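You operate a simulated robot arm through the tools that you are given. There is no shell and no other tool. Be economical: measure what you need, move in short steps, check, and stop when the job is done.

Carry out the task below with a simulated robot arm. There is one attempt and no reset: what you move stays moved.

JOB
Take one side shot of the grey sneaker in the light box.
Fine: the one on the table; on the round plate, door shut, meter on OK; backdrop, zoom and tone as they are. Set down upright: what you pick out.
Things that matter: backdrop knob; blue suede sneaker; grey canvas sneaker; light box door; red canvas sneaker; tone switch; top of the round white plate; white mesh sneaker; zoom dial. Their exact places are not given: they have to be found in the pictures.

The check looks at the end state, three seconds after you hand in, the way a careful person would. Anything else that was tipped, shoved, dropped, spilled or broken makes it a failure.

ROBOT AND FRAMES
A 6-joint arm with a two-finger parallel gripper on a trunk, on a base that drives. Base frame: it is fixed to the floor where the robot stands at the start and does not move with it; the origin is under the middle of the robot, x ahead of it, y to its left, z up. Units: mm, degrees, N and s.
With the tool pointing down near the work surface it reaches from about 280 to 680 mm from the robot's upright axis, wherever it stands. Its first joint turns from -166.0 to 166.0 degrees. Places, roughly: backdrop knob [400, 100, 700]; light box door [400, 200, 900]; tone switch [500, 200, 1300]; top of the round white plate [600, 300, 800]; zoom dial [400, 200, 1300]. Payload 4.1 kg.
The TCP is the grasp point between the finger pads, 23 mm short of the fingertips. In the tool frame z runs along the fingers and y along their closing line. Largest opening 94 mm; finger width 38, thickness 10; the body of the gripper, 54 by 96 mm, starts 39 mm behind the TCP.
Orientation is that of the tool frame in the base frame, as a unit quaternion [x, y, z, w]. With the fingers straight down and closing along the base's y, the tool's x points along the base's -x, its y along +y and its z along -z.

CONTROLS
- The arm moves only by the tool nudge_tool. Its arguments are lists of equal length, an entry for each row: "dp": the shift along the base's x, y, z in mm, a list of three; "dr": the turn, a rotation vector about the base's x, y, z in degrees, a list of three; "grip": the gripper command, from -1 (fully open) to 1 (shut), values between in proportion. In form: {"dp": [[tx, ty, tz], ...], "dr": [[rx, ry, rz], ...], "grip": [grip, ...]}. A call has 1 to 12 rows; each row shifts and turns the commanded pose from where the row before left it. Rows are played at 5 a second. More than 50 mm and 8.6 degrees between two rows, or a gripper value outside its range, and nothing of the call is played. Where a pose cannot be reached the arm comes as near as it can. A force on the tool above 60 N (or 10 N above the force at the start of the call, whichever is more), or a blocked arm, ends the call early, and 0.2 s more pass. Each finger travels about 45 mm/s and halts on what it meets, pressing with about 36 N; the grip force reading is that of the motor and also rises with nothing between the fingers. The clock runs only during rows and for 0.2 s after the last one: add rows that do not move to give the fingers time. The reply holds the time, the measured pose of the TCP, the force on the tool along the base axes, the opening and the grip force, in the units named above and with some noise, with the torque about the TCP (base axes, N m) and any sound that the robot's microphone picked up.
- Cameras (640 x 400 px; columns grow to the right, rows downward): "scene" is now at [-26.9, 121.5, 1430.6]; the picture's right is [-0.81, -0.58, 0.00], its down [-0.54, 0.76, -0.36] and it looks along [0.21, -0.30, -0.93] (base axes); focal length 214 px, centre (320, 200). "wrist" rides on the gripper at [86, 16, -74] in the tool frame; the picture's right is [-0.18, 0.98, 0.00], its down [-0.58, -0.11, -0.81] and it looks along [-0.79, -0.15, 0.59] (tool axes); focal length 243 px, centre (320, 200).
- get_image(camera): a new picture of that camera. The clock stands still meanwhile.
- raise_lower(by): slides the trunk up (or, below 0, down) by that many mm; the arm and the scene camera ride with it, the base frame stays. It gives what a move gives, with no picture.
- drive_base(legs): drives the robot by 1 to 6 legs, each [ahead, turn to the left] in mm and degrees, along the robot's own axes; the way and the turn of a leg run together, so that a leg with both is an arc; at most 1500 mm and 180 degrees a leg. The arm and the cameras ride along, it lands a little off, and it stops where it bumps. It gives what a move gives.
- turn_head(pan, tilt): turns the head with the scene camera to pan (to the left, within 155 degrees either way) and tilt (down, from -29 to 69), counted from straight ahead of the robot. It gives what a move gives.
- locate(camera, pixels): for up to 12 pixels [column, row] of the newest picture of that camera ("zoom" is the newest enlarged one), the place [x, y, z] in the base frame of the surface seen there, good to about 2 mm. The clock stands still meanwhile.
- zoom(camera, box): a new picture of the part [left, top, right, bottom] of that camera's present view, enlarged. The clock stands still meanwhile.
- finish_job(): hands the job in; it is judged then, once.

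Keep the steps short. Do not move on a guess: measure, check each grasp and each placing, and mend mistakes. In all there are 80 turns and 68 pictures (those below and enlarged ones count). Leave the gripper open and the arm clear of the work at the hand-in unless told otherwise, and finish with a single line.

The tools are called after "Request:" by a JSON object that holds its "fn" and its "kwargs". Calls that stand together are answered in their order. nudge_tool: Moves the arm, as the interface text tells. Its arguments: {"type":"object","properties":{"dp":{"type":"array","items":{"type":"array","items":{"type":"number"}}},"dr":{"type":"array","items":{"type":"array","items":{"type":"number"}}},"grip":{"type":"array","items":{"type":"number"}}},"required":["dp","dr","grip"]} The other tools are called the same way: raise_lower (by) slides the trunk up or down; drive_base (legs) drives the base; turn_head (pan, tilt) turns the head that bears the scene camera; get_image (camera) takes a picture; locate (camera, pixels) gives the place of the surface under pixels of a picture; zoom (camera, box) takes an enlarged picture of a part of a camera's view; finish_job () hands the job in.

At the start:

```text
time: 0.0
tool_pos: [330.5, 223.3, 1136.3]
tool_rot: [0.0, 1.0, 0.0, 0.0]
wrist_force: [0.6, 0.4, -0.5]
wrist_torque: [-0.01, 0.02, -0.02]
grip_width: 93.8
finger_force: 0.1
trunk travel left (down, up): [-425.0, 165.0]
robot x, y, heading: [-1.1, 3.0, -0.2]
head pan, tilt: [-54.5, 68.8]
```

scene: 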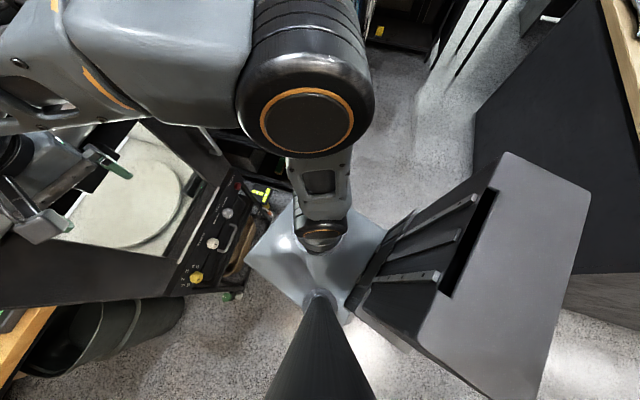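
wrist: 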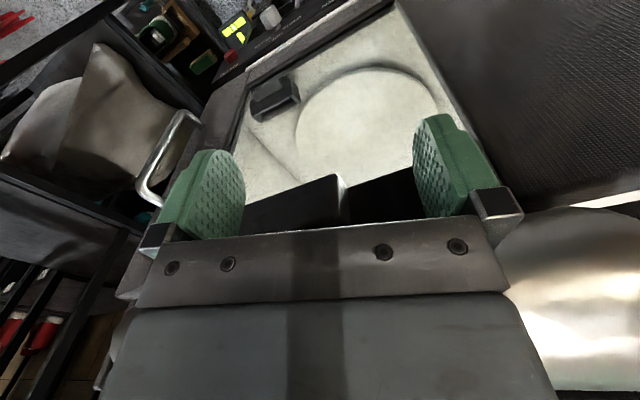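

I'll look around first: turn the head to the front-left, where the light box should be.

Request:
{"fn": "turn_head", "kwargs": {"pan": 25, "tilt": 35}}

Request:
{"fn": "get_image", "kwargs": {"camera": "scene"}}

```text
time: 1.5
tool_pos: [329.6, 222.1, 1137.2]
tool_rot: [0.0, 1.0, 0.0, 0.0]
wrist_force: [0.0, 0.4, 0.1]
wrist_torque: [0.0, -0.02, -0.03]
grip_width: 94.4
finger_force: 0.1
trunk travel left (down, up): [-425.0, 165.0]
robot x, y, heading: [0.2, 0.3, -0.1]
head pan, tilt: [25.0, 35.0]
```

```text
65 pictures are left
```

scene: 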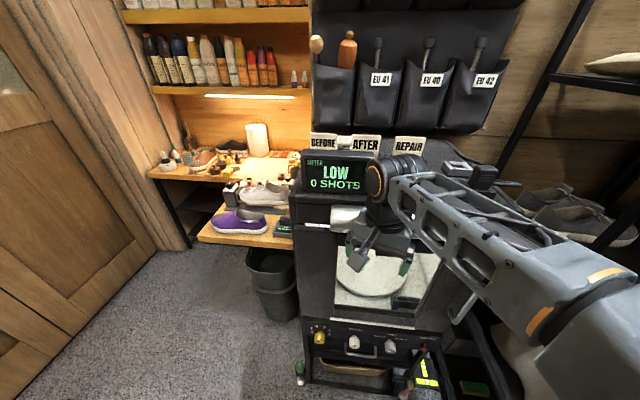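

The light box is ahead with a meter reading LOW, 0 SHOTS. There are shoes on the bench at left and on a rack at right. I'll zoom on these.

Request:
{"fn": "zoom", "kwargs": {"camera": "scene", "box": [150, 100, 310, 250]}}

Request:
{"fn": "zoom", "kwargs": {"camera": "scene", "box": [290, 120, 450, 400]}}

Request:
{"fn": "turn_head", "kwargs": {"pan": -30, "tilt": 35}}

Request:
{"fn": "get_image", "kwargs": {"camera": "scene"}}

Request:
{"fn": "turn_head", "kwargs": {"pan": -100, "tilt": 35}}

Request:
{"fn": "get_image", "kwargs": {"camera": "scene"}}

Request:
{"fn": "turn_head", "kwargs": {"pan": 90, "tilt": 35}}

Request:
{"fn": "get_image", "kwargs": {"camera": "scene"}}

```text
2.67 times, centred on (230, 175) of scene
```

zoom: 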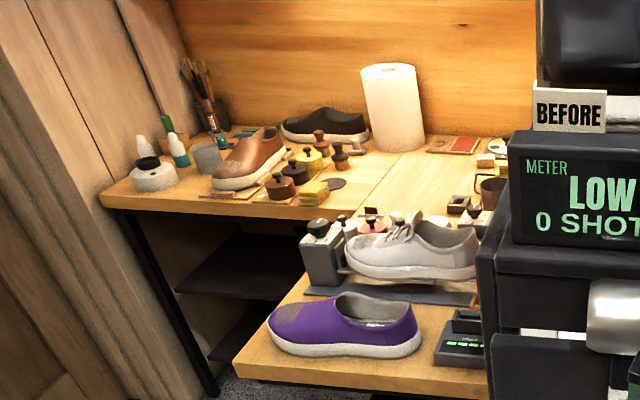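

```text
1.43 times, centred on (370, 260) of scene
```

zoom: 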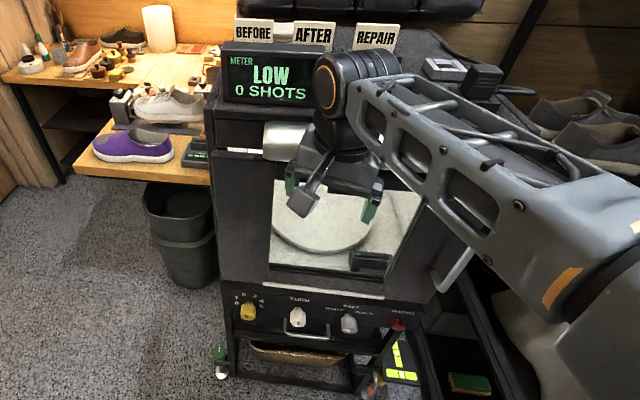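

```text
time: 2.8
tool_pos: [329.1, 221.9, 1135.6]
tool_rot: [0.0, 1.0, 0.0, 0.0]
wrist_force: [0.1, 0.4, 0.1]
wrist_torque: [0.01, -0.01, 0.01]
grip_width: 94.0
finger_force: 0.1
trunk travel left (down, up): [-425.0, 165.0]
robot x, y, heading: [2.8, -1.2, -0.0]
head pan, tilt: [-30.0, 35.0]
```

```text
62 pictures are left
```

scene: 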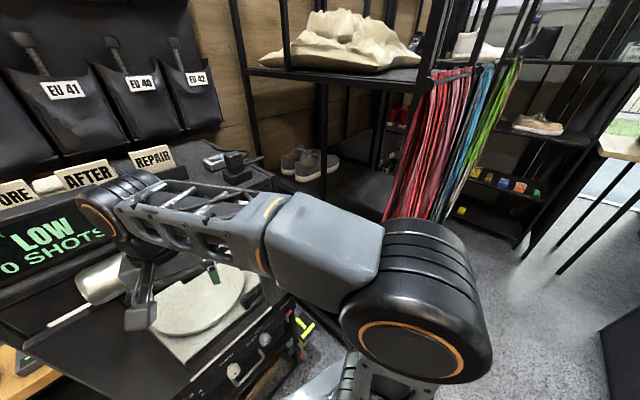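

```text
time: 4.2
tool_pos: [330.3, 223.2, 1136.0]
tool_rot: [0.0, 1.0, 0.0, 0.0]
wrist_force: [0.5, -0.4, -0.4]
wrist_torque: [0.01, 0.01, 0.02]
grip_width: 94.1
finger_force: 0.0
trunk travel left (down, up): [-425.0, 165.0]
robot x, y, heading: [-1.0, 0.7, -0.2]
head pan, tilt: [-100.0, 35.0]
```

```text
61 pictures are left
```

scene: 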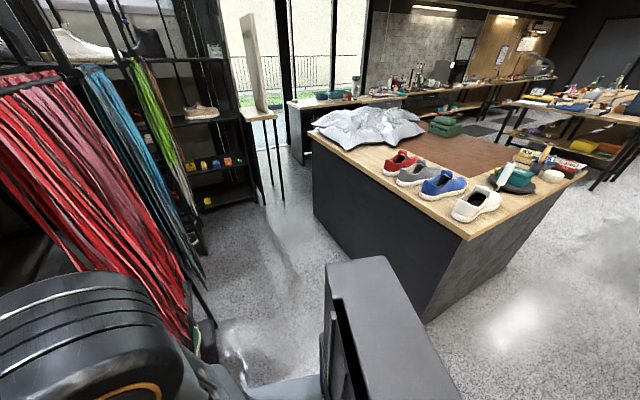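

```text
time: 7.0
tool_pos: [329.7, 222.1, 1135.8]
tool_rot: [0.0, 1.0, 0.0, 0.0]
wrist_force: [-0.5, -1.1, 0.1]
wrist_torque: [0.0, 0.04, 0.02]
grip_width: 93.8
finger_force: 0.0
trunk travel left (down, up): [-425.0, 165.0]
robot x, y, heading: [1.5, -1.2, -0.0]
head pan, tilt: [90.0, 35.0]
```

```text
60 pictures are left
```

scene: 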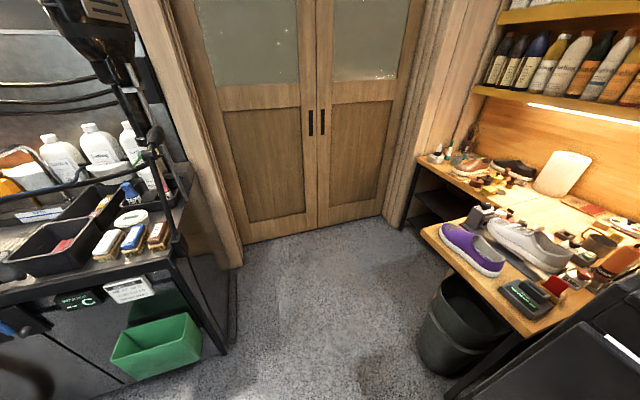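

The table at the right holds red, grey, blue and white sneakers. I'll turn there, zoom and locate them.

Request:
{"fn": "turn_head", "kwargs": {"pan": -110, "tilt": 30}}

Request:
{"fn": "zoom", "kwargs": {"camera": "scene", "box": [200, 100, 520, 300]}}

Request:
{"fn": "locate", "kwargs": {"camera": "zoom", "pixels": [[300, 160], [240, 150], [420, 300], [350, 190], [100, 200], [180, 130], [500, 180], [250, 130]]}}

Request:
{"fn": "turn_head", "kwargs": {"pan": 50, "tilt": 60}}

Request:
{"fn": "get_image", "kwargs": {"camera": "scene"}}

Request:
{"fn": "get_image", "kwargs": {"camera": "wrist"}}

```text
time: 9.9
tool_pos: [330.1, 222.0, 1135.4]
tool_rot: [0.0, 1.0, 0.0, 0.0]
wrist_force: [-0.1, -0.3, 0.6]
wrist_torque: [0.04, 0.02, 0.04]
grip_width: 94.1
finger_force: 0.0
trunk travel left (down, up): [-425.0, 165.0]
robot x, y, heading: [1.3, 0.5, -0.0]
head pan, tilt: [-110.0, 30.0]
```

```text
2.00 times, centred on (360, 200) of scene
```

zoom: 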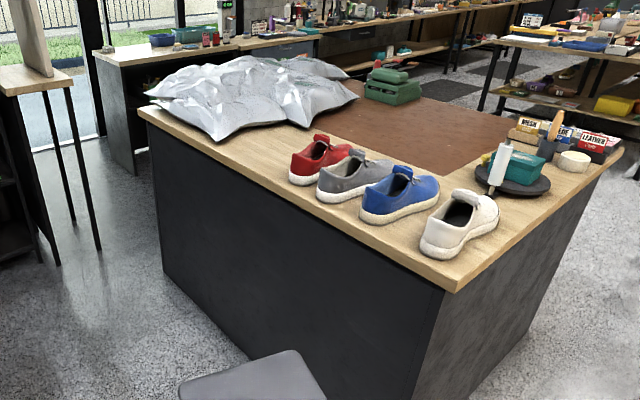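

```text
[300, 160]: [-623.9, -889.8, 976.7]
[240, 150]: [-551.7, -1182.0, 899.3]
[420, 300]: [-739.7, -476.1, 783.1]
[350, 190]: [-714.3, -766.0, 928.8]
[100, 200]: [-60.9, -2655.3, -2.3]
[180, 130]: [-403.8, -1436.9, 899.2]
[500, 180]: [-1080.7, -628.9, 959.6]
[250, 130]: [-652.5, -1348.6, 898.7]
```

```text
time: 12.4
tool_pos: [328.9, 222.6, 1136.8]
tool_rot: [0.0, 1.0, 0.0, 0.0]
wrist_force: [0.2, -0.1, -0.5]
wrist_torque: [0.0, 0.0, 0.01]
grip_width: 94.1
finger_force: 0.0
trunk travel left (down, up): [-425.0, 165.0]
robot x, y, heading: [-1.2, 1.2, -0.2]
head pan, tilt: [50.0, 60.0]
```

```text
58 pictures are left
```

scene: 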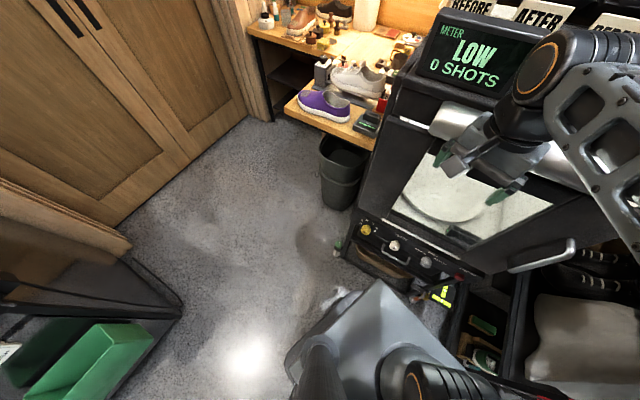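

```text
57 pictures are left
```

wrist: 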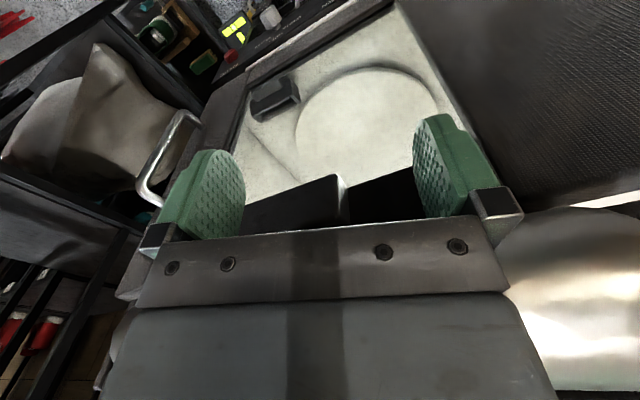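

Zoom into the panel, the box interior, and the parts to its right.

Request:
{"fn": "zoom", "kwargs": {"camera": "scene", "box": [340, 200, 480, 310]}}

Request:
{"fn": "zoom", "kwargs": {"camera": "scene", "box": [360, 60, 620, 290]}}

Request:
{"fn": "locate", "kwargs": {"camera": "zoom", "pixels": [[190, 210], [250, 280], [120, 240], [230, 310], [430, 240], [500, 300], [350, 325], [60, 260], [290, 345], [190, 110], [440, 330], [520, 270]]}}

Request:
{"fn": "turn_head", "kwargs": {"pan": 15, "tilt": 5}}

Request:
{"fn": "get_image", "kwargs": {"camera": "scene"}}

```text
3.64 times, centred on (410, 255) of scene
```

zoom: 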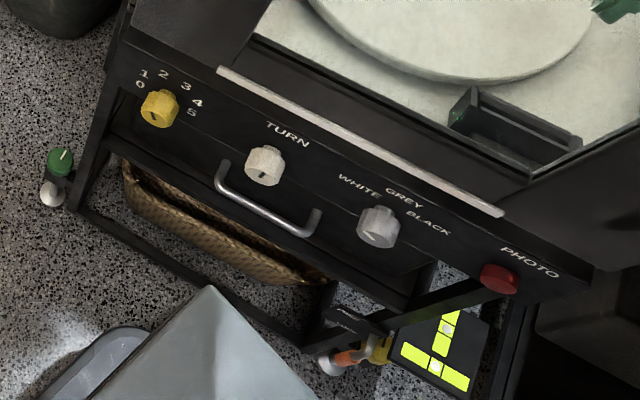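

```text
1.74 times, centred on (490, 175) of scene
```

zoom: 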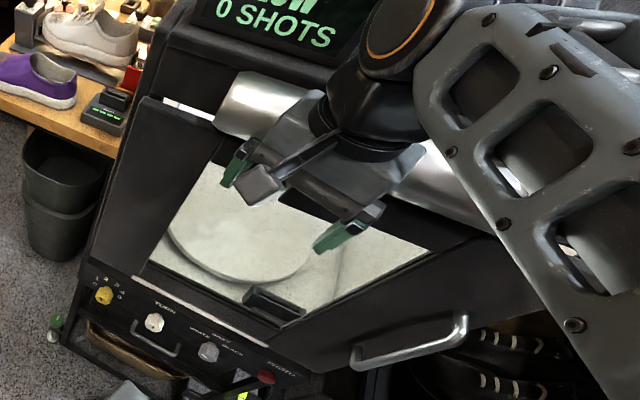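

```text
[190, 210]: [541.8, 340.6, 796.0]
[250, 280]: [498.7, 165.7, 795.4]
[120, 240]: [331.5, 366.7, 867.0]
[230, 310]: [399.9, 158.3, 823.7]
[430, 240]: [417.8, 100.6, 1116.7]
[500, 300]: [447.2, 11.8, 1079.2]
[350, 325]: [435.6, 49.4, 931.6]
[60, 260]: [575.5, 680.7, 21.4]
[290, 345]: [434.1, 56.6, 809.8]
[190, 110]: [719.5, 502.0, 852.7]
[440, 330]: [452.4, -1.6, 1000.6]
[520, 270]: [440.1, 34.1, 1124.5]
```

```text
time: 13.6
tool_pos: [330.1, 222.3, 1136.1]
tool_rot: [-0.001, 1.0, 0.0, 0.0]
wrist_force: [0.9, -0.7, 0.5]
wrist_torque: [0.0, -0.01, -0.04]
grip_width: 94.1
finger_force: 0.1
trunk travel left (down, up): [-425.0, 165.0]
robot x, y, heading: [-1.6, -1.7, 0.1]
head pan, tilt: [15.0, 5.0]
```

```text
54 pictures are left
```

scene: 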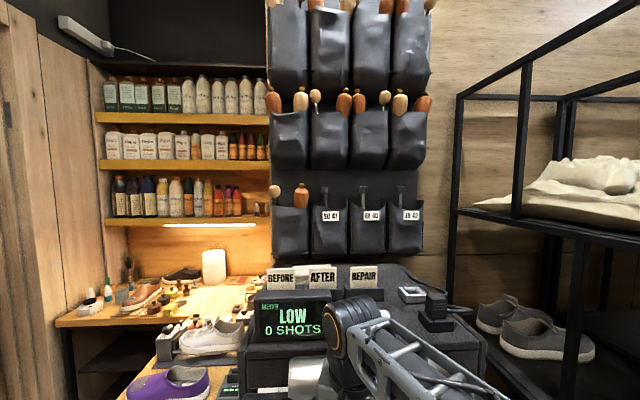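

The panel shows a yellow dial 0–5 (brightness), TURN, WHITE/GREY/BLACK (backdrop) and a red PHOTO button. I'll back off 250 mm, to see the box front and its door unobstructed.

Request:
{"fn": "drive_base", "kwargs": {"legs": [[-250, 0]]}}

Request:
{"fn": "turn_head", "kwargs": {"pan": 20, "tilt": 35}}

Request:
{"fn": "zoom", "kwargs": {"camera": "scene", "box": [200, 100, 520, 300]}}

Request:
{"fn": "get_image", "kwargs": {"camera": "wrist"}}

```text
time: 15.4
tool_pos: [79.8, 222.4, 1136.2]
tool_rot: [0.001, 1.0, 0.0, 0.0]
wrist_force: [0.2, -0.7, 0.0]
wrist_torque: [0.01, 0.02, 0.01]
grip_width: 94.1
finger_force: 0.1
trunk travel left (down, up): [-425.0, 165.0]
robot x, y, heading: [-252.3, 1.4, -0.1]
head pan, tilt: [15.0, 5.0]
```

```text
time: 16.4
tool_pos: [79.2, 221.5, 1137.0]
tool_rot: [0.001, 1.0, 0.0, 0.0]
wrist_force: [-0.4, 0.8, 0.7]
wrist_torque: [0.01, 0.03, 0.04]
grip_width: 94.1
finger_force: 0.0
trunk travel left (down, up): [-425.0, 165.0]
robot x, y, heading: [-253.4, 0.5, -0.3]
head pan, tilt: [20.0, 35.0]
```

```text
2.00 times, centred on (360, 200) of scene
```

zoom: 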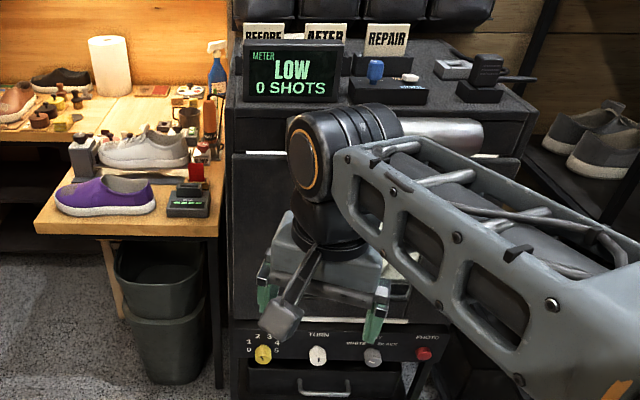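

```text
52 pictures are left
```

wrist: 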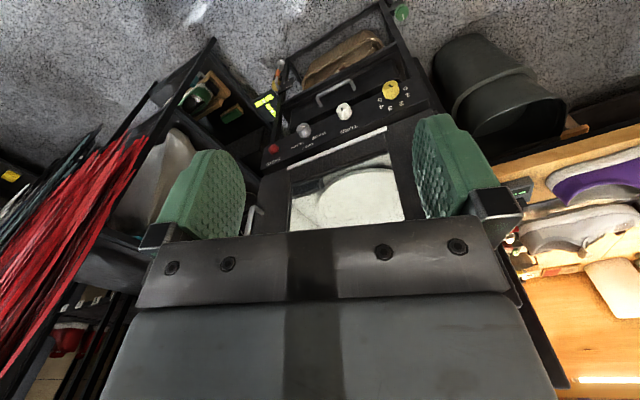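

The arm still hides the front. I'll turn the robot 95° right toward the table, which also swings the arm away from the box, then look at both.

Request:
{"fn": "drive_base", "kwargs": {"legs": [[0, -95]]}}

Request:
{"fn": "turn_head", "kwargs": {"pan": 110, "tilt": 35}}

Request:
{"fn": "get_image", "kwargs": {"camera": "scene"}}

Request:
{"fn": "zoom", "kwargs": {"camera": "scene", "box": [240, 100, 440, 300]}}

```text
time: 20.8
tool_pos: [-58.8, -347.6, 1136.1]
tool_rot: [0.737, 0.676, 0.0, 0.0]
wrist_force: [-0.3, 0.4, -0.1]
wrist_torque: [0.0, -0.03, -0.01]
grip_width: 93.9
finger_force: 0.1
trunk travel left (down, up): [-425.0, 165.0]
robot x, y, heading: [-252.6, 3.2, -94.8]
head pan, tilt: [20.0, 35.0]
```

```text
time: 22.5
tool_pos: [-59.2, -348.5, 1136.3]
tool_rot: [0.738, 0.675, 0.001, 0.0]
wrist_force: [0.3, 0.2, -0.3]
wrist_torque: [-0.04, 0.02, 0.01]
grip_width: 93.8
finger_force: 0.1
trunk travel left (down, up): [-425.0, 165.0]
robot x, y, heading: [-247.2, -2.3, -94.9]
head pan, tilt: [110.0, 35.0]
```

```text
51 pictures are left
```

scene: 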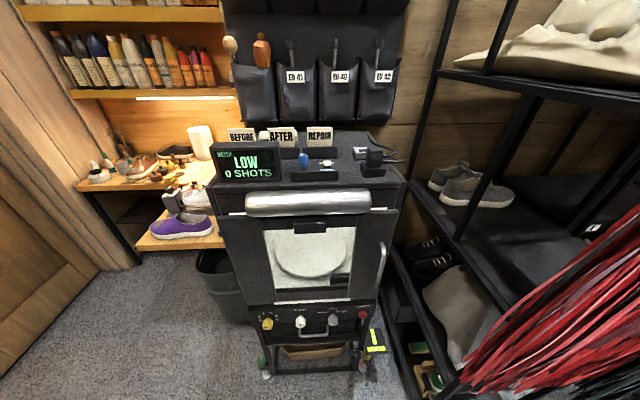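

```text
2.00 times, centred on (340, 200) of scene
```

zoom: 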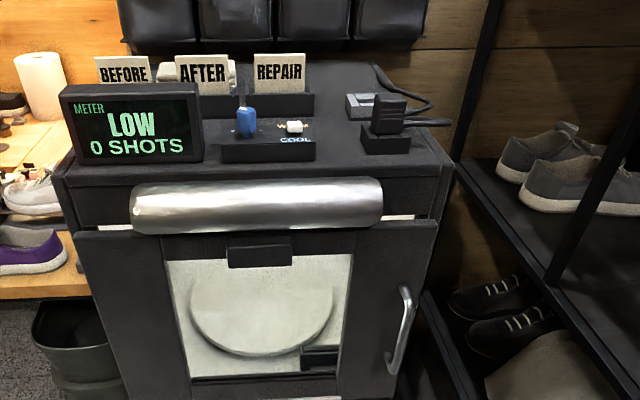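

The front has a door with a window, a vertical handle at right (hinge at left), a blue lever and a white WARM/COOL switch on top. I'll locate key features in this zoomed picture.

Request:
{"fn": "locate", "kwargs": {"camera": "zoom", "pixels": [[405, 290], [392, 368], [72, 235], [435, 228], [260, 300], [330, 310], [195, 310], [320, 355], [262, 255], [258, 205], [425, 395], [360, 190]]}}

Request:
{"fn": "locate", "kwargs": {"camera": "scene", "pixels": [[266, 322], [300, 321], [335, 318], [362, 314], [245, 300], [375, 297], [380, 265], [268, 232], [352, 230], [385, 180], [290, 280], [340, 240]]}}

Request:
{"fn": "zoom", "kwargs": {"camera": "scene", "box": [240, 200, 400, 360]}}

```text
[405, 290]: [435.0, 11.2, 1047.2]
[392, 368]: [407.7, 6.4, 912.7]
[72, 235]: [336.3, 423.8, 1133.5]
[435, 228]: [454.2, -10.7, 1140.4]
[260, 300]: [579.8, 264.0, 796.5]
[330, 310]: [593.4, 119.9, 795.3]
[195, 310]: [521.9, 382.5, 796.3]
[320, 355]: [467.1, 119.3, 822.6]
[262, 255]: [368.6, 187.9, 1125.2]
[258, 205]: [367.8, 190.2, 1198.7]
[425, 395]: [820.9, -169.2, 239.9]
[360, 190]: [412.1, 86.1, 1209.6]
```

```text
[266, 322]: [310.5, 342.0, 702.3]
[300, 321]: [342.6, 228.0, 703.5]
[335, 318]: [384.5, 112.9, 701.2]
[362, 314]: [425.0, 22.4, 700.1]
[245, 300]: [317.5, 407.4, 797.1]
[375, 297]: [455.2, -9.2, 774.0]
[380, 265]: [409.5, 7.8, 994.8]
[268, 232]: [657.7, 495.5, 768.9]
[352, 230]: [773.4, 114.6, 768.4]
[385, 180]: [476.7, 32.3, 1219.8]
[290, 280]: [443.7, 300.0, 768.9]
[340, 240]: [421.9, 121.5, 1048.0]
```

```text
2.50 times, centred on (320, 280) of scene
```

zoom: 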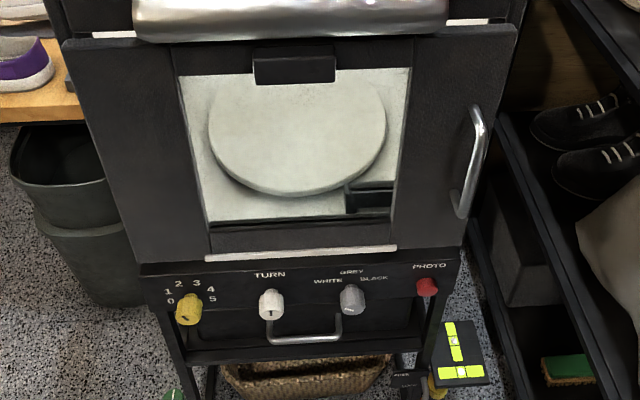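

The door seems shut now; knobs sit at z≈702. Next the shoes on the table: turn the head forward-right and look closely.

Request:
{"fn": "turn_head", "kwargs": {"pan": -30, "tilt": 30}}

Request:
{"fn": "get_image", "kwargs": {"camera": "scene"}}

Request:
{"fn": "zoom", "kwargs": {"camera": "scene", "box": [220, 120, 480, 280]}}

```text
time: 24.7
tool_pos: [-58.1, -347.1, 1135.2]
tool_rot: [0.738, 0.675, 0.0, -0.001]
wrist_force: [-0.1, 0.6, 0.2]
wrist_torque: [0.02, -0.01, 0.0]
grip_width: 94.1
finger_force: 0.1
trunk travel left (down, up): [-425.0, 165.0]
robot x, y, heading: [-248.4, -1.0, -95.0]
head pan, tilt: [-30.0, 30.0]
```

```text
48 pictures are left
```

scene: 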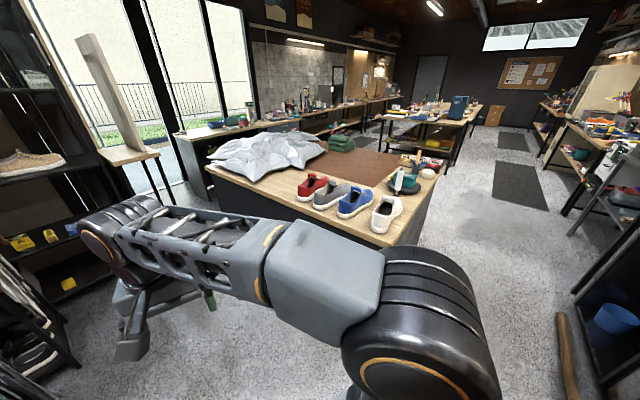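

```text
2.46 times, centred on (350, 200) of scene
```

zoom: 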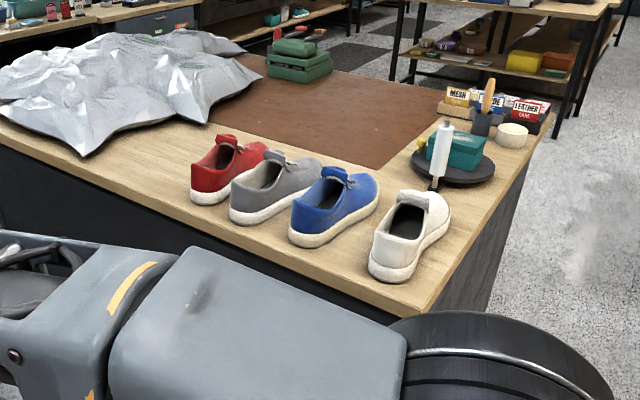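

The grey shoe (zoom px ~275,188) sits between red and blue with its heel toward the near edge. Locate points on the shoes and table edge.

Request:
{"fn": "locate", "kwargs": {"camera": "zoom", "pixels": [[240, 195], [238, 215], [283, 160], [320, 165], [290, 210], [262, 190], [222, 155], [300, 225], [410, 302], [180, 190], [335, 190], [290, 180]]}}

Request:
{"fn": "zoom", "kwargs": {"camera": "scene", "box": [280, 160, 390, 230]}}

```text
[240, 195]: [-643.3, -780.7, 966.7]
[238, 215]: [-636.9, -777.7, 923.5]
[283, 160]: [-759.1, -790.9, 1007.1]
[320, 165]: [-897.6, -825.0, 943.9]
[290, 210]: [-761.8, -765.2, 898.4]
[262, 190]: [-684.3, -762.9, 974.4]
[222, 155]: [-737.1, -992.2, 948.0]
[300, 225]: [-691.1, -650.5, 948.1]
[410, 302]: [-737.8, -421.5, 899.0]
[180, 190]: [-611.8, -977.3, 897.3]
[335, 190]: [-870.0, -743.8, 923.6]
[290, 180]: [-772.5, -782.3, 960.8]
```

```text
5.71 times, centred on (335, 195) of scene
```

zoom: 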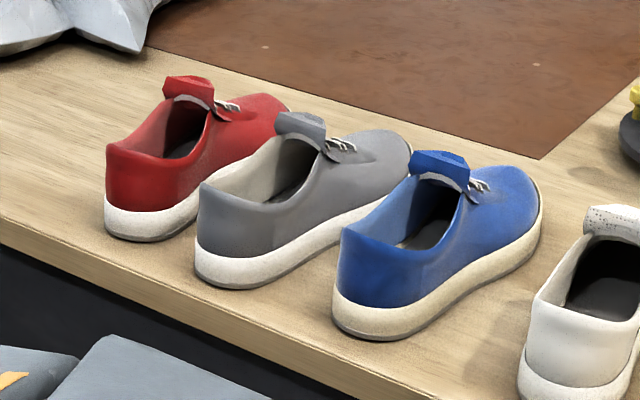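

The grey shoe: heel ≈(-637,-778), toe ≈(-900,-825), table top 899. I'll open the door first. Turn the robot back so it faces the box squarely (box faces along heading ≈15°).

Request:
{"fn": "drive_base", "kwargs": {"legs": [[0, 110]]}}

Request:
{"fn": "turn_head", "kwargs": {"pan": -15, "tilt": 35}}

Request:
{"fn": "get_image", "kwargs": {"camera": "scene"}}

```text
time: 29.7
tool_pos: [16.0, 293.7, 1135.8]
tool_rot: [-0.121, 0.993, 0.0, -0.001]
wrist_force: [1.1, 0.8, 0.6]
wrist_torque: [-0.01, -0.01, 0.01]
grip_width: 93.9
finger_force: 0.0
trunk travel left (down, up): [-425.0, 165.0]
robot x, y, heading: [-252.8, -0.9, 13.8]
head pan, tilt: [-30.0, 30.0]
```

```text
time: 30.4
tool_pos: [16.1, 296.0, 1136.1]
tool_rot: [-0.121, 0.993, 0.0, 0.0]
wrist_force: [0.3, 0.0, 0.8]
wrist_torque: [-0.03, -0.01, 0.01]
grip_width: 93.9
finger_force: 0.0
trunk travel left (down, up): [-425.0, 165.0]
robot x, y, heading: [-250.9, 0.3, 13.9]
head pan, tilt: [-15.0, 35.0]
```

```text
45 pictures are left
```

scene: 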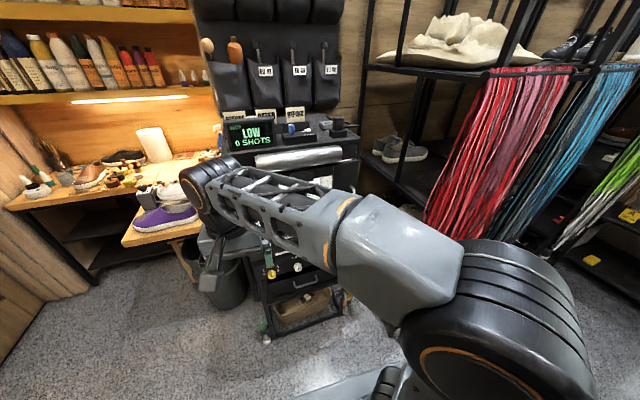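

Now pitch the tool toward horizontal (pointing into the box) while swinging it to in front of the handle, half-way first.

Request:
{"fn": "nudge_tool", "kwargs": {"dp": [[12, -30, -6], [12, -30, -6], [12, -30, -6], [12, -30, -6], [12, -30, -6], [12, -30, -6]], "dr": [[1.97, -7.96, 0], [1.97, -7.96, 0], [1.97, -7.96, 0], [1.97, -7.96, 0], [1.97, -7.96, 0], [1.97, -7.96, 0]], "grip": [-1, -1, -1, -1, -1, -1]}}

Request:
{"fn": "get_image", "kwargs": {"camera": "scene"}}

```text
time: 31.8
tool_pos: [92.7, 122.1, 1077.9]
tool_rot: [-0.123, 0.915, 0.043, 0.381]
wrist_force: [0.7, 0.5, 0.0]
wrist_torque: [0.03, 0.01, 0.02]
grip_width: 93.9
finger_force: 0.1
trunk travel left (down, up): [-425.0, 165.0]
robot x, y, heading: [-257.1, 0.2, 13.8]
head pan, tilt: [-15.0, 35.0]
```

```text
44 pictures are left
```

scene: 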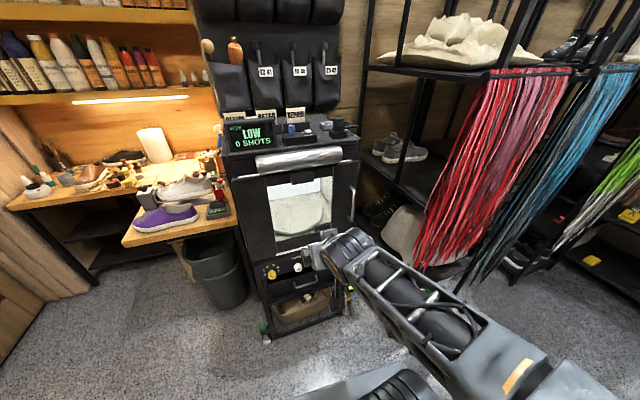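

Good, clear view. Continue to horizontal, ending about 120 mm in front of the handle.

Request:
{"fn": "nudge_tool", "kwargs": {"dp": [[33, -24, -16], [33, -24, -16], [33, -24, -16], [33, -24, -16], [33, -24, -16], [33, -24, -16], [0, 0, 0]], "dr": [[1.63, -6.6, 0.2], [1.63, -6.6, 0.2], [1.63, -6.6, 0.2], [1.63, -6.6, 0.2], [1.63, -6.6, 0.2], [1.63, -6.6, 0.2], [0, 0, 0]], "grip": [-1, -1, -1, -1, -1, -1, -1]}}

Request:
{"fn": "zoom", "kwargs": {"camera": "scene", "box": [220, 130, 420, 280]}}

```text
time: 33.4
tool_pos: [268.4, -6.5, 1014.8]
tool_rot: [-0.104, 0.719, 0.094, 0.68]
wrist_force: [0.8, -0.3, 0.6]
wrist_torque: [0.01, -0.02, 0.02]
grip_width: 94.0
finger_force: 0.0
out of reach, approached as far as the arm can: row 2, 3
trunk travel left (down, up): [-425.0, 165.0]
robot x, y, heading: [-251.0, 0.0, 14.2]
head pan, tilt: [-15.0, 35.0]
```

```text
2.67 times, centred on (320, 205) of scene
```

zoom: 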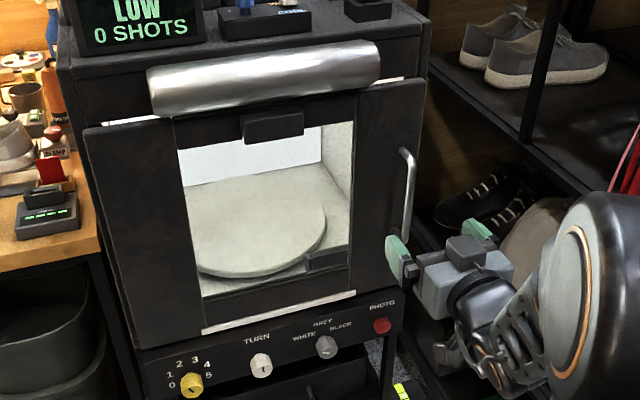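

Tool nearly horizontal. Re-measure the handle bar from here.

Request:
{"fn": "locate", "kwargs": {"camera": "zoom", "pixels": [[408, 190], [412, 165], [404, 215], [385, 200], [420, 90], [400, 155]]}}

```text
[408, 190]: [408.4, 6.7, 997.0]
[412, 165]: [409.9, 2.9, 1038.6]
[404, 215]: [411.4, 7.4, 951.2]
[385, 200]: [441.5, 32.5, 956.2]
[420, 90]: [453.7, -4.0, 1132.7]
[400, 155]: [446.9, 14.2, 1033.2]
```

Shift sideways 25 mm to align with the bar, then drive ahead 80 mm to stay well within reach.

Request:
{"fn": "nudge_tool", "kwargs": {"dp": [[6.5, -24, -15], [0, 0, 0]], "dr": [[0.7, -2.9, 0], [0, 0, 0]], "grip": [-1, -1]}}

Request:
{"fn": "drive_base", "kwargs": {"legs": [[80, 0]]}}

Request:
{"fn": "get_image", "kwargs": {"camera": "wrist"}}

Request:
{"fn": "zoom", "kwargs": {"camera": "scene", "box": [240, 130, 440, 280]}}

```text
time: 34.0
tool_pos: [274.4, -29.6, 999.8]
tool_rot: [-0.103, 0.702, 0.097, 0.698]
wrist_force: [-0.3, -0.8, -0.5]
wrist_torque: [-0.01, 0.0, 0.05]
grip_width: 94.1
finger_force: 0.0
trunk travel left (down, up): [-425.0, 165.0]
robot x, y, heading: [-250.1, -0.3, 14.1]
head pan, tilt: [-15.0, 35.0]
```

```text
time: 35.1
tool_pos: [352.8, -10.7, 1002.1]
tool_rot: [-0.103, 0.702, 0.097, 0.698]
wrist_force: [0.7, -0.8, 0.5]
wrist_torque: [0.0, 0.03, -0.01]
grip_width: 94.0
finger_force: 0.1
trunk travel left (down, up): [-425.0, 165.0]
robot x, y, heading: [-177.7, 19.2, 14.0]
head pan, tilt: [-15.0, 35.0]
```

```text
42 pictures are left
```

wrist: 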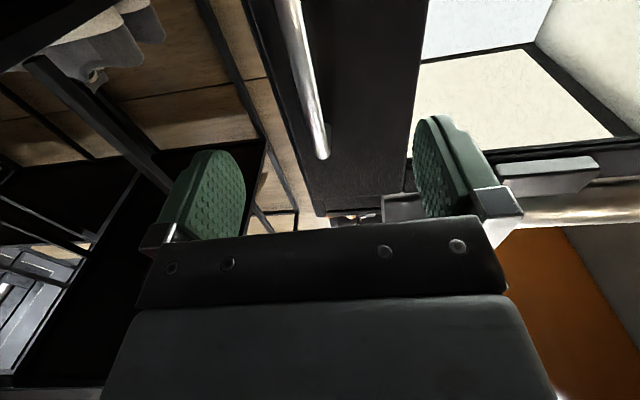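

```text
2.67 times, centred on (340, 205) of scene
```

zoom: 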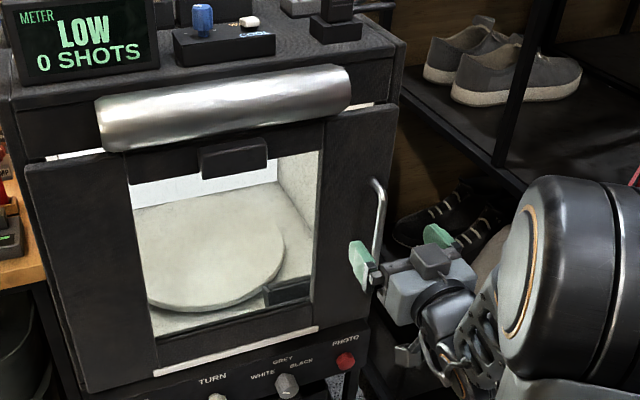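

The bar lies between the fingers. Advance ~60 mm and close.

Request:
{"fn": "nudge_tool", "kwargs": {"dp": [[20, 5.5, -3], [20, 5.5, -3], [20, 5.5, -3], [0, 0, 0], [0, 0, 0], [0, 0, 0], [0, 0, 0], [0, 0, 0], [0, 0, 0]], "dr": [[0, 0, 0], [0, 0, 0], [0, 0, 0], [0, 0, 0], [0, 0, 0], [0, 0, 0], [0, 0, 0], [0, 0, 0], [0, 0, 0]], "grip": [-1, -1, -1, 1, 1, 1, 1, 1, 1]}}

Request:
{"fn": "get_image", "kwargs": {"camera": "wrist"}}

```text
time: 37.1
tool_pos: [412.9, 1.3, 992.1]
tool_rot: [-0.099, 0.702, 0.096, 0.699]
wrist_force: [4.7, -20.5, 1.9]
wrist_torque: [0.66, 0.53, -0.13]
grip_width: 11.6
finger_force: 44.5
trunk travel left (down, up): [-425.0, 165.0]
robot x, y, heading: [-174.0, 18.9, 13.7]
head pan, tilt: [-15.0, 35.0]
```

```text
40 pictures are left
```

wrist: 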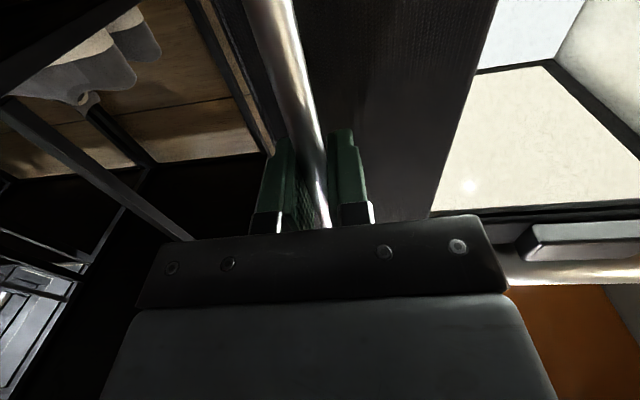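

Gripped on the bar (11.6 mm). Pull it gently along the door's arc for the first 20°.

Request:
{"fn": "nudge_tool", "kwargs": {"dp": [[-18, -2.6, 0], [-18.5, -2.2, 0], [-18.5, -1.2, 0], [-18.4, -0.4, 0], [-18.5, 0.4, 0], [-18.4, 1.2, 0], [-18.4, 2, 0], [-18.2, 2.8, 0], [0, 0, 0]], "dr": [[0, 0, -1], [0, 0, -1], [0, 0, -1], [0, 0, -1], [0, 0, -1], [0, 0, -1], [0, 0, -1], [0, 0, -1], [0, 0, 0]], "grip": [1, 1, 1, 1, 1, 1, 1, 1, 1]}}

Request:
{"fn": "zoom", "kwargs": {"camera": "scene", "box": [200, 130, 480, 320]}}

```text
time: 39.1
tool_pos: [308.5, -7.0, 991.6]
tool_rot: [-0.053, 0.707, 0.049, 0.704]
wrist_force: [-0.3, -17.2, 6.7]
wrist_torque: [1.37, 0.18, -0.06]
grip_width: 11.6
finger_force: 45.1
out of reach, approached as far as the arm can: row 6, 7, 8
trunk travel left (down, up): [-425.0, 165.0]
robot x, y, heading: [-173.6, 17.7, 13.9]
head pan, tilt: [-15.0, 35.0]
```

```text
2.11 times, centred on (340, 225) of scene
```

zoom: 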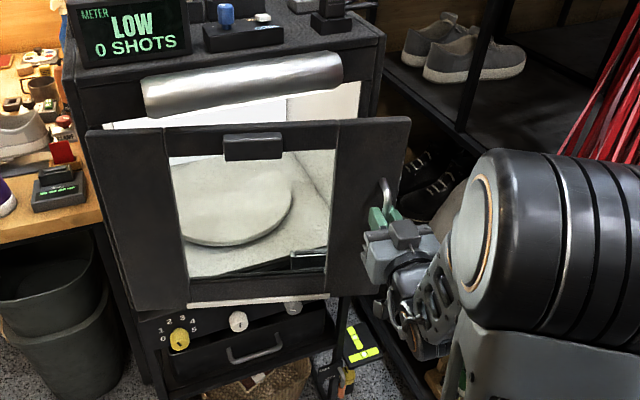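

The door follows (~14° open) but the arm is at its near limit. I'll pull further by backing the base on a matching arc.

Request:
{"fn": "drive_base", "kwargs": {"legs": [[-57, 1.8], [-58, 3.0]]}}

Request:
{"fn": "zoom", "kwargs": {"camera": "scene", "box": [200, 130, 480, 320]}}

```text
time: 41.0
tool_pos: [199.3, 11.4, 992.5]
tool_rot: [-0.092, 0.703, 0.085, 0.7]
wrist_force: [5.9, 20.1, -3.1]
wrist_torque: [1.82, 0.15, 0.13]
grip_width: 12.2
finger_force: 45.2
trunk travel left (down, up): [-425.0, 165.0]
robot x, y, heading: [-286.0, -9.0, 19.8]
head pan, tilt: [-15.0, 35.0]
stopped in leg 2: the force on the tool passed its limit (the readings are from after the stop); the commanded pose is now the measured one
```

```text
2.11 times, centred on (340, 225) of scene
```

zoom: 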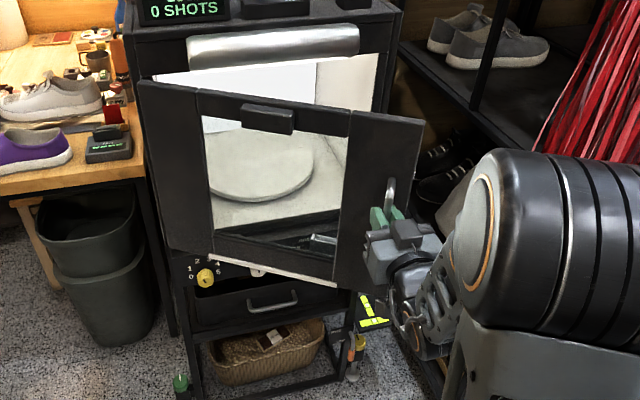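

The door is ~30° open. To pull closer to the body I need a less horizontal tool: loosen slightly, pitch the tool down 45° about the closing line, and re-grip the bar.

Request:
{"fn": "nudge_tool", "kwargs": {"dp": [[0, 0, 0], [0, 0, 0], [0, 0, 0], [0, 0, 0], [0, 0, 0], [0, 0, 0], [0, 0, 0], [0, 0, 0], [0, 0, 0], [0, 0, 0]], "dr": [[0, 0, 0], [-1.86, 7.26, 0], [-1.86, 7.26, 0], [-1.86, 7.26, 0], [-1.86, 7.26, 0], [-1.86, 7.26, 0], [-1.86, 7.26, 0], [0, 0, 0], [0, 0, 0], [0, 0, 0]], "grip": [0.45, 0.45, 0.45, 0.45, 0.45, 0.45, 0.45, 1, 1, 1]}}

Request:
{"fn": "get_image", "kwargs": {"camera": "wrist"}}

```text
time: 43.2
tool_pos: [198.1, 9.1, 994.3]
tool_rot: [-0.119, 0.917, 0.044, 0.379]
wrist_force: [2.1, 7.1, 5.9]
wrist_torque: [2.32, 0.46, -0.02]
grip_width: 12.1
finger_force: 44.9
trunk travel left (down, up): [-425.0, 165.0]
robot x, y, heading: [-286.7, -14.3, 19.4]
head pan, tilt: [-15.0, 35.0]
```

```text
37 pictures are left
```

wrist: 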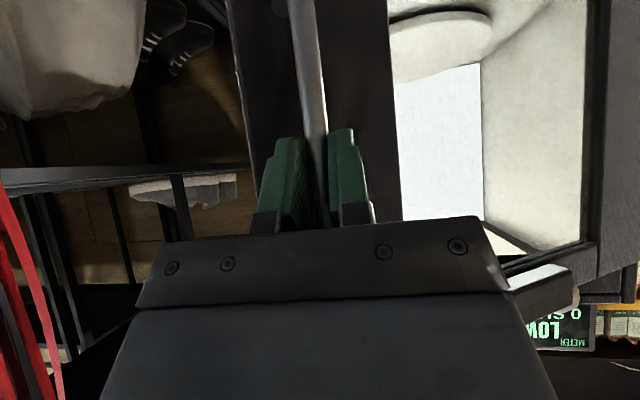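

Re-gripped. Pull along the arc further, in half-steps.

Request:
{"fn": "nudge_tool", "kwargs": {"dp": [[-18, 6.2, 0], [-17.8, 6.8, 0], [-17.5, 7.6, 0], [-17.1, 8.4, 0], [-16.8, 9.2, 0], [-16.3, 9.8, 0], [-15.9, 10.6, 0], [-15.4, 11.2, 0], [-14.9, 11.9, 0], [-14.4, 12.5, 0], [-13.8, 13.1, 0], [-13.2, 13.8, 0]], "dr": [[0, 0, 0], [0, 0, 0], [0, 0, 0], [0, 0, 0], [0, 0, 0], [0, 0, 0], [0, 0, 0], [0, 0, 0], [0, 0, 0], [0, 0, 0], [0, 0, 0], [0, 0, 0]], "grip": [1, 1, 1, 1, 1, 1, 1, 1, 1, 1, 1, 1]}}

Request:
{"fn": "get_image", "kwargs": {"camera": "scene"}}

```text
time: 44.6
tool_pos: [107.5, 50.5, 994.1]
tool_rot: [-0.114, 0.924, 0.045, 0.361]
wrist_force: [-16.6, -29.2, -14.3]
wrist_torque: [1.96, -0.68, -0.43]
grip_width: 12.0
finger_force: 44.6
out of reach, approached as far as the arm can: row 5, 6, 7
trunk travel left (down, up): [-425.0, 165.0]
robot x, y, heading: [-281.4, -11.3, 18.8]
head pan, tilt: [-15.0, 35.0]
stopped in row 7: the force on the tool passed its limit (the readings are from after the stop); the commanded pose is now the measured one
```

```text
36 pictures are left
```

scene: 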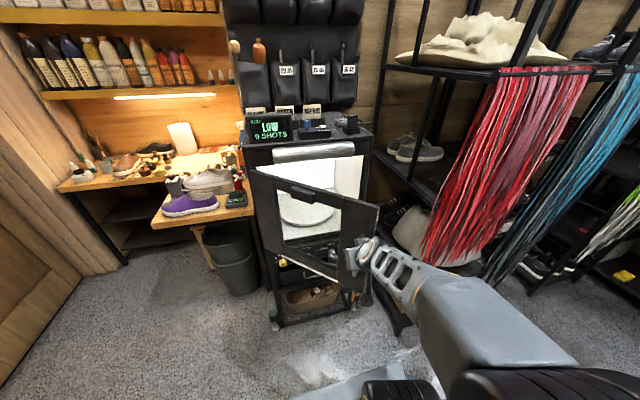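

Now ~40° open; the arm is again at its near limit. Continue with a base arc (back 67, turn left 15).

Request:
{"fn": "drive_base", "kwargs": {"legs": [[-36, 7], [-31, 7.8]]}}

Request:
{"fn": "get_image", "kwargs": {"camera": "scene"}}

```text
time: 45.4
tool_pos: [97.6, 56.2, 995.8]
tool_rot: [-0.122, 0.924, 0.048, 0.359]
wrist_force: [-13.2, -20.7, 5.0]
wrist_torque: [1.57, -0.32, -0.21]
grip_width: 11.9
finger_force: 44.6
trunk travel left (down, up): [-425.0, 165.0]
robot x, y, heading: [-287.8, -16.9, 19.8]
head pan, tilt: [-15.0, 35.0]
stopped in leg 1: the force on the tool passed its limit (the readings are from after the stop); the commanded pose is now the measured one
```

```text
35 pictures are left
```

scene: 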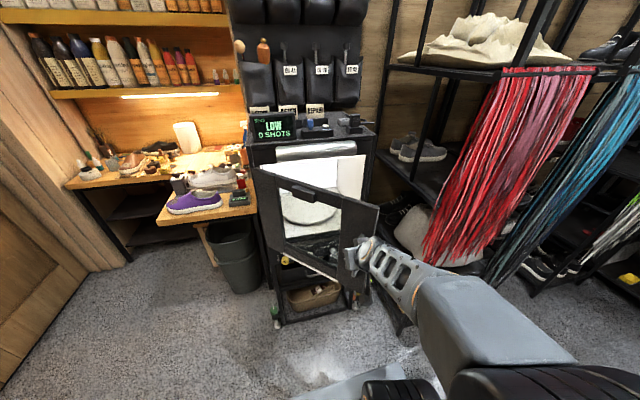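

Base arcs load the grip too much. I'll release the bar, back the tool off along its axis, and later push the door further from its inner side.

Request:
{"fn": "nudge_tool", "kwargs": {"dp": [[0, 0, 0], [0, 0, 0], [0, 0, 0], [0, 0, 0], [-6, -13, 25], [-6, -13, 25], [-6, -20, 25], [-6, -25, 25], [0, 0, 0]], "dr": [[0, 0, 0], [0, 0, 0], [0, 0, 0], [0, 0, 0], [0, 0, 0], [0, 0, 0], [0, 0, 0], [0, 0, 0], [0, 0, 0]], "grip": [-1, -1, -1, -1, -1, -1, -1, -1, -1]}}

Request:
{"fn": "get_image", "kwargs": {"camera": "scene"}}

```text
time: 47.4
tool_pos: [75.7, -11.1, 1093.5]
tool_rot: [-0.124, 0.924, 0.048, 0.358]
wrist_force: [-0.1, 0.5, 0.1]
wrist_torque: [-0.01, 0.02, -0.02]
grip_width: 93.9
finger_force: 0.1
trunk travel left (down, up): [-425.0, 165.0]
robot x, y, heading: [-293.6, -12.1, 20.1]
head pan, tilt: [-15.0, 35.0]
```

```text
34 pictures are left
```

scene: 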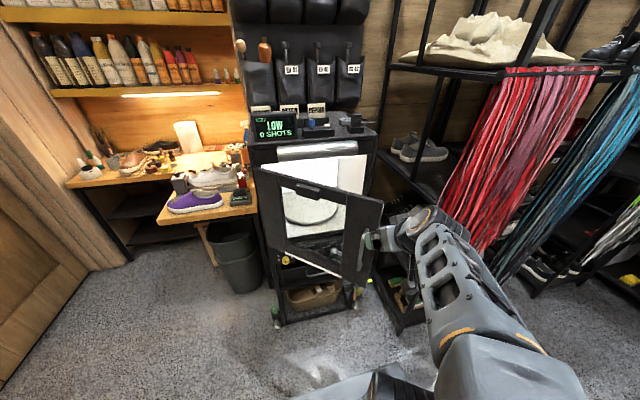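

The door stays at ~42°. Close the fingers, and move to the right of the door edge while yawing the tool to point left (+y).

Request:
{"fn": "nudge_tool", "kwargs": {"dp": [[14, -16, 0], [14, -16, 0], [14, -16, 0], [16, -12, 0], [16, -12, 0], [16, -12, 0], [16, -12, 0], [18, -12, 0], [18, -6, 0], [18, -6, 0], [0, 0, 0]], "dr": [[0, 0, 8.5], [0, 0, 8.5], [0, 0, 8.5], [0, 0, 8.5], [0, 0, 8.5], [0, 0, 8.5], [0, 0, 8.5], [0, 0, 8.5], [0, 0, 8.5], [0, 0, 8.5], [0, 0, 0]], "grip": [1, 1, 1, 1, 1, 1, 1, 1, 1, 1, 1]}}

Request:
{"fn": "get_image", "kwargs": {"camera": "scene"}}

```text
time: 50.0
tool_pos: [179.3, -115.8, 1104.2]
tool_rot: [0.699, -0.611, -0.295, -0.225]
wrist_force: [0.4, 3.4, -0.2]
wrist_torque: [-0.12, 0.01, 0.06]
grip_width: 0.0
finger_force: 35.9
trunk travel left (down, up): [-425.0, 165.0]
robot x, y, heading: [-298.9, -19.2, 18.4]
head pan, tilt: [-15.0, 35.0]
stopped in row 11: the arm was blocked; the commanded pose is now the measured one
```

```text
33 pictures are left
```

scene: 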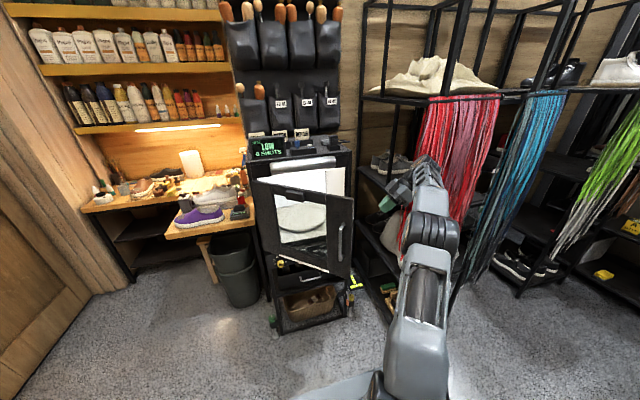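

The tool points left now (heading ≈101°), though the last row was blocked. I'll test a small move outward and check what limits it with the wrist view.

Request:
{"fn": "nudge_tool", "kwargs": {"dp": [[15, 0, 0], [15, 0, -10], [15, 0, -10], [0, 0, 0]], "dr": [[0, 0, 0], [0, 0, 0], [0, 0, 0], [0, 0, 0]], "grip": [1, 1, 1, 1]}}

Request:
{"fn": "get_image", "kwargs": {"camera": "wrist"}}

Request:
{"fn": "get_image", "kwargs": {"camera": "scene"}}

```text
time: 50.3
tool_pos: [194.3, -69.8, 1059.0]
tool_rot: [0.669, -0.622, -0.377, -0.153]
wrist_force: [-3.4, -1.5, 0.2]
wrist_torque: [0.11, -0.11, -0.21]
grip_width: 0.0
finger_force: 35.8
trunk travel left (down, up): [-425.0, 165.0]
robot x, y, heading: [-324.1, -26.2, 10.9]
head pan, tilt: [-15.0, 35.0]
stopped in row 1: the arm was blocked; the commanded pose is now the measured one
```

```text
32 pictures are left
```

wrist: 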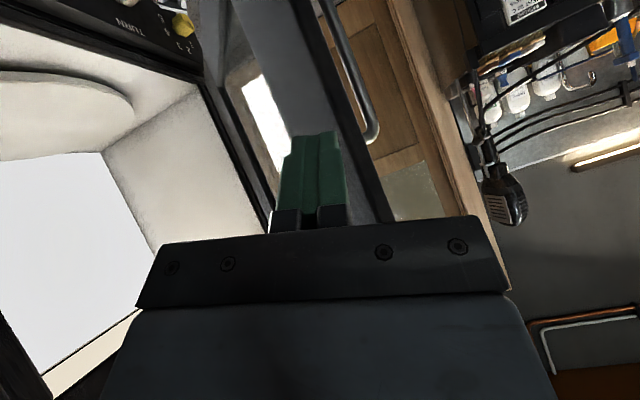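

```text
31 pictures are left
```

scene: 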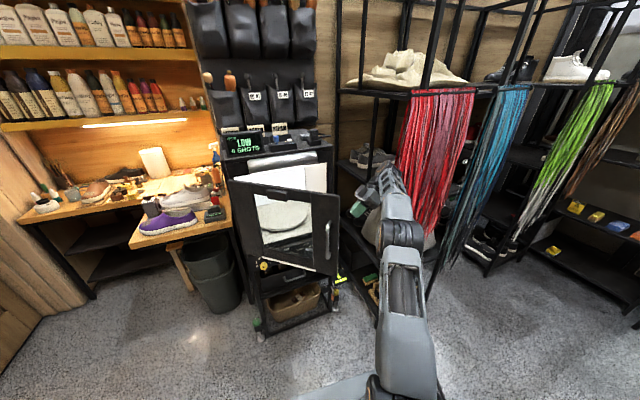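

The base itself shifted (heading 18→11°), so the arm is pressing on something. Before moving, I'll measure where the arm and the rack are.

Request:
{"fn": "locate", "kwargs": {"camera": "scene", "pixels": [[395, 180], [405, 235], [405, 270], [405, 350], [430, 180], [455, 170], [350, 120], [375, 255], [330, 260], [360, 210], [360, 320], [420, 240]]}}

Request:
{"fn": "zoom", "kwargs": {"camera": "scene", "box": [320, 130, 480, 400]}}

```text
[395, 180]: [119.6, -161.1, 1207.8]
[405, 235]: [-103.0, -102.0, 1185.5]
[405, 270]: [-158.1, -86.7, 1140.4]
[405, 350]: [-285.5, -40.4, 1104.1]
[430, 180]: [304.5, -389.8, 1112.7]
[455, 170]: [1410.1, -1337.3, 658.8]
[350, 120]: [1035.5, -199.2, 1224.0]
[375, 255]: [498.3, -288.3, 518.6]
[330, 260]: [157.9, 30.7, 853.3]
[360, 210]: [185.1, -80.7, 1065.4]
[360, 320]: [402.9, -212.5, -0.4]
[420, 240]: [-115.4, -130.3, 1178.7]
```

```text
1.48 times, centred on (400, 265) of scene
```

zoom: 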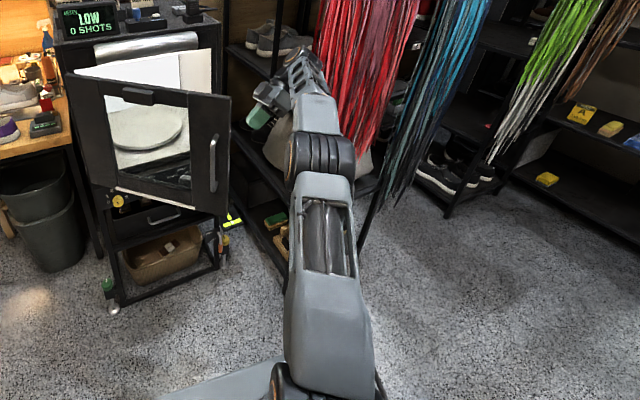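

The arm's wrist is close to the hanging laces (≈(304,-390,1112)) — a bad place. I'll back the base straight off 130 mm to free it.

Request:
{"fn": "drive_base", "kwargs": {"legs": [[-130, 0]]}}

Request:
{"fn": "turn_head", "kwargs": {"pan": -35, "tilt": 35}}

Request:
{"fn": "get_image", "kwargs": {"camera": "scene"}}

```text
time: 51.1
tool_pos: [272.7, -24.6, 1000.8]
tool_rot: [0.677, -0.613, -0.388, -0.12]
wrist_force: [-2.2, -0.8, 0.5]
wrist_torque: [-0.03, -0.08, -0.1]
grip_width: 0.3
finger_force: 35.8
trunk travel left (down, up): [-425.0, 165.0]
robot x, y, heading: [-319.7, -26.5, 14.2]
head pan, tilt: [-15.0, 35.0]
stopped in leg 1: the robot was blocked; the commanded pose is now the measured one
```

```text
time: 51.9
tool_pos: [280.4, -23.7, 997.0]
tool_rot: [0.677, -0.614, -0.389, -0.117]
wrist_force: [-0.3, 0.4, -0.1]
wrist_torque: [0.01, 0.01, 0.01]
grip_width: 0.0
finger_force: 36.4
trunk travel left (down, up): [-425.0, 165.0]
robot x, y, heading: [-318.4, -23.8, 14.1]
head pan, tilt: [-35.0, 35.0]
```

```text
29 pictures are left
```

scene: 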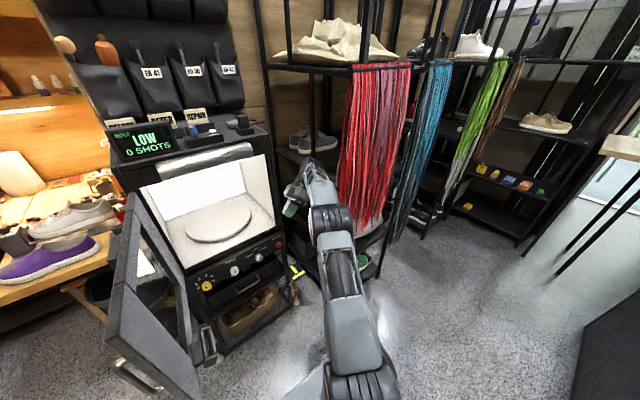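

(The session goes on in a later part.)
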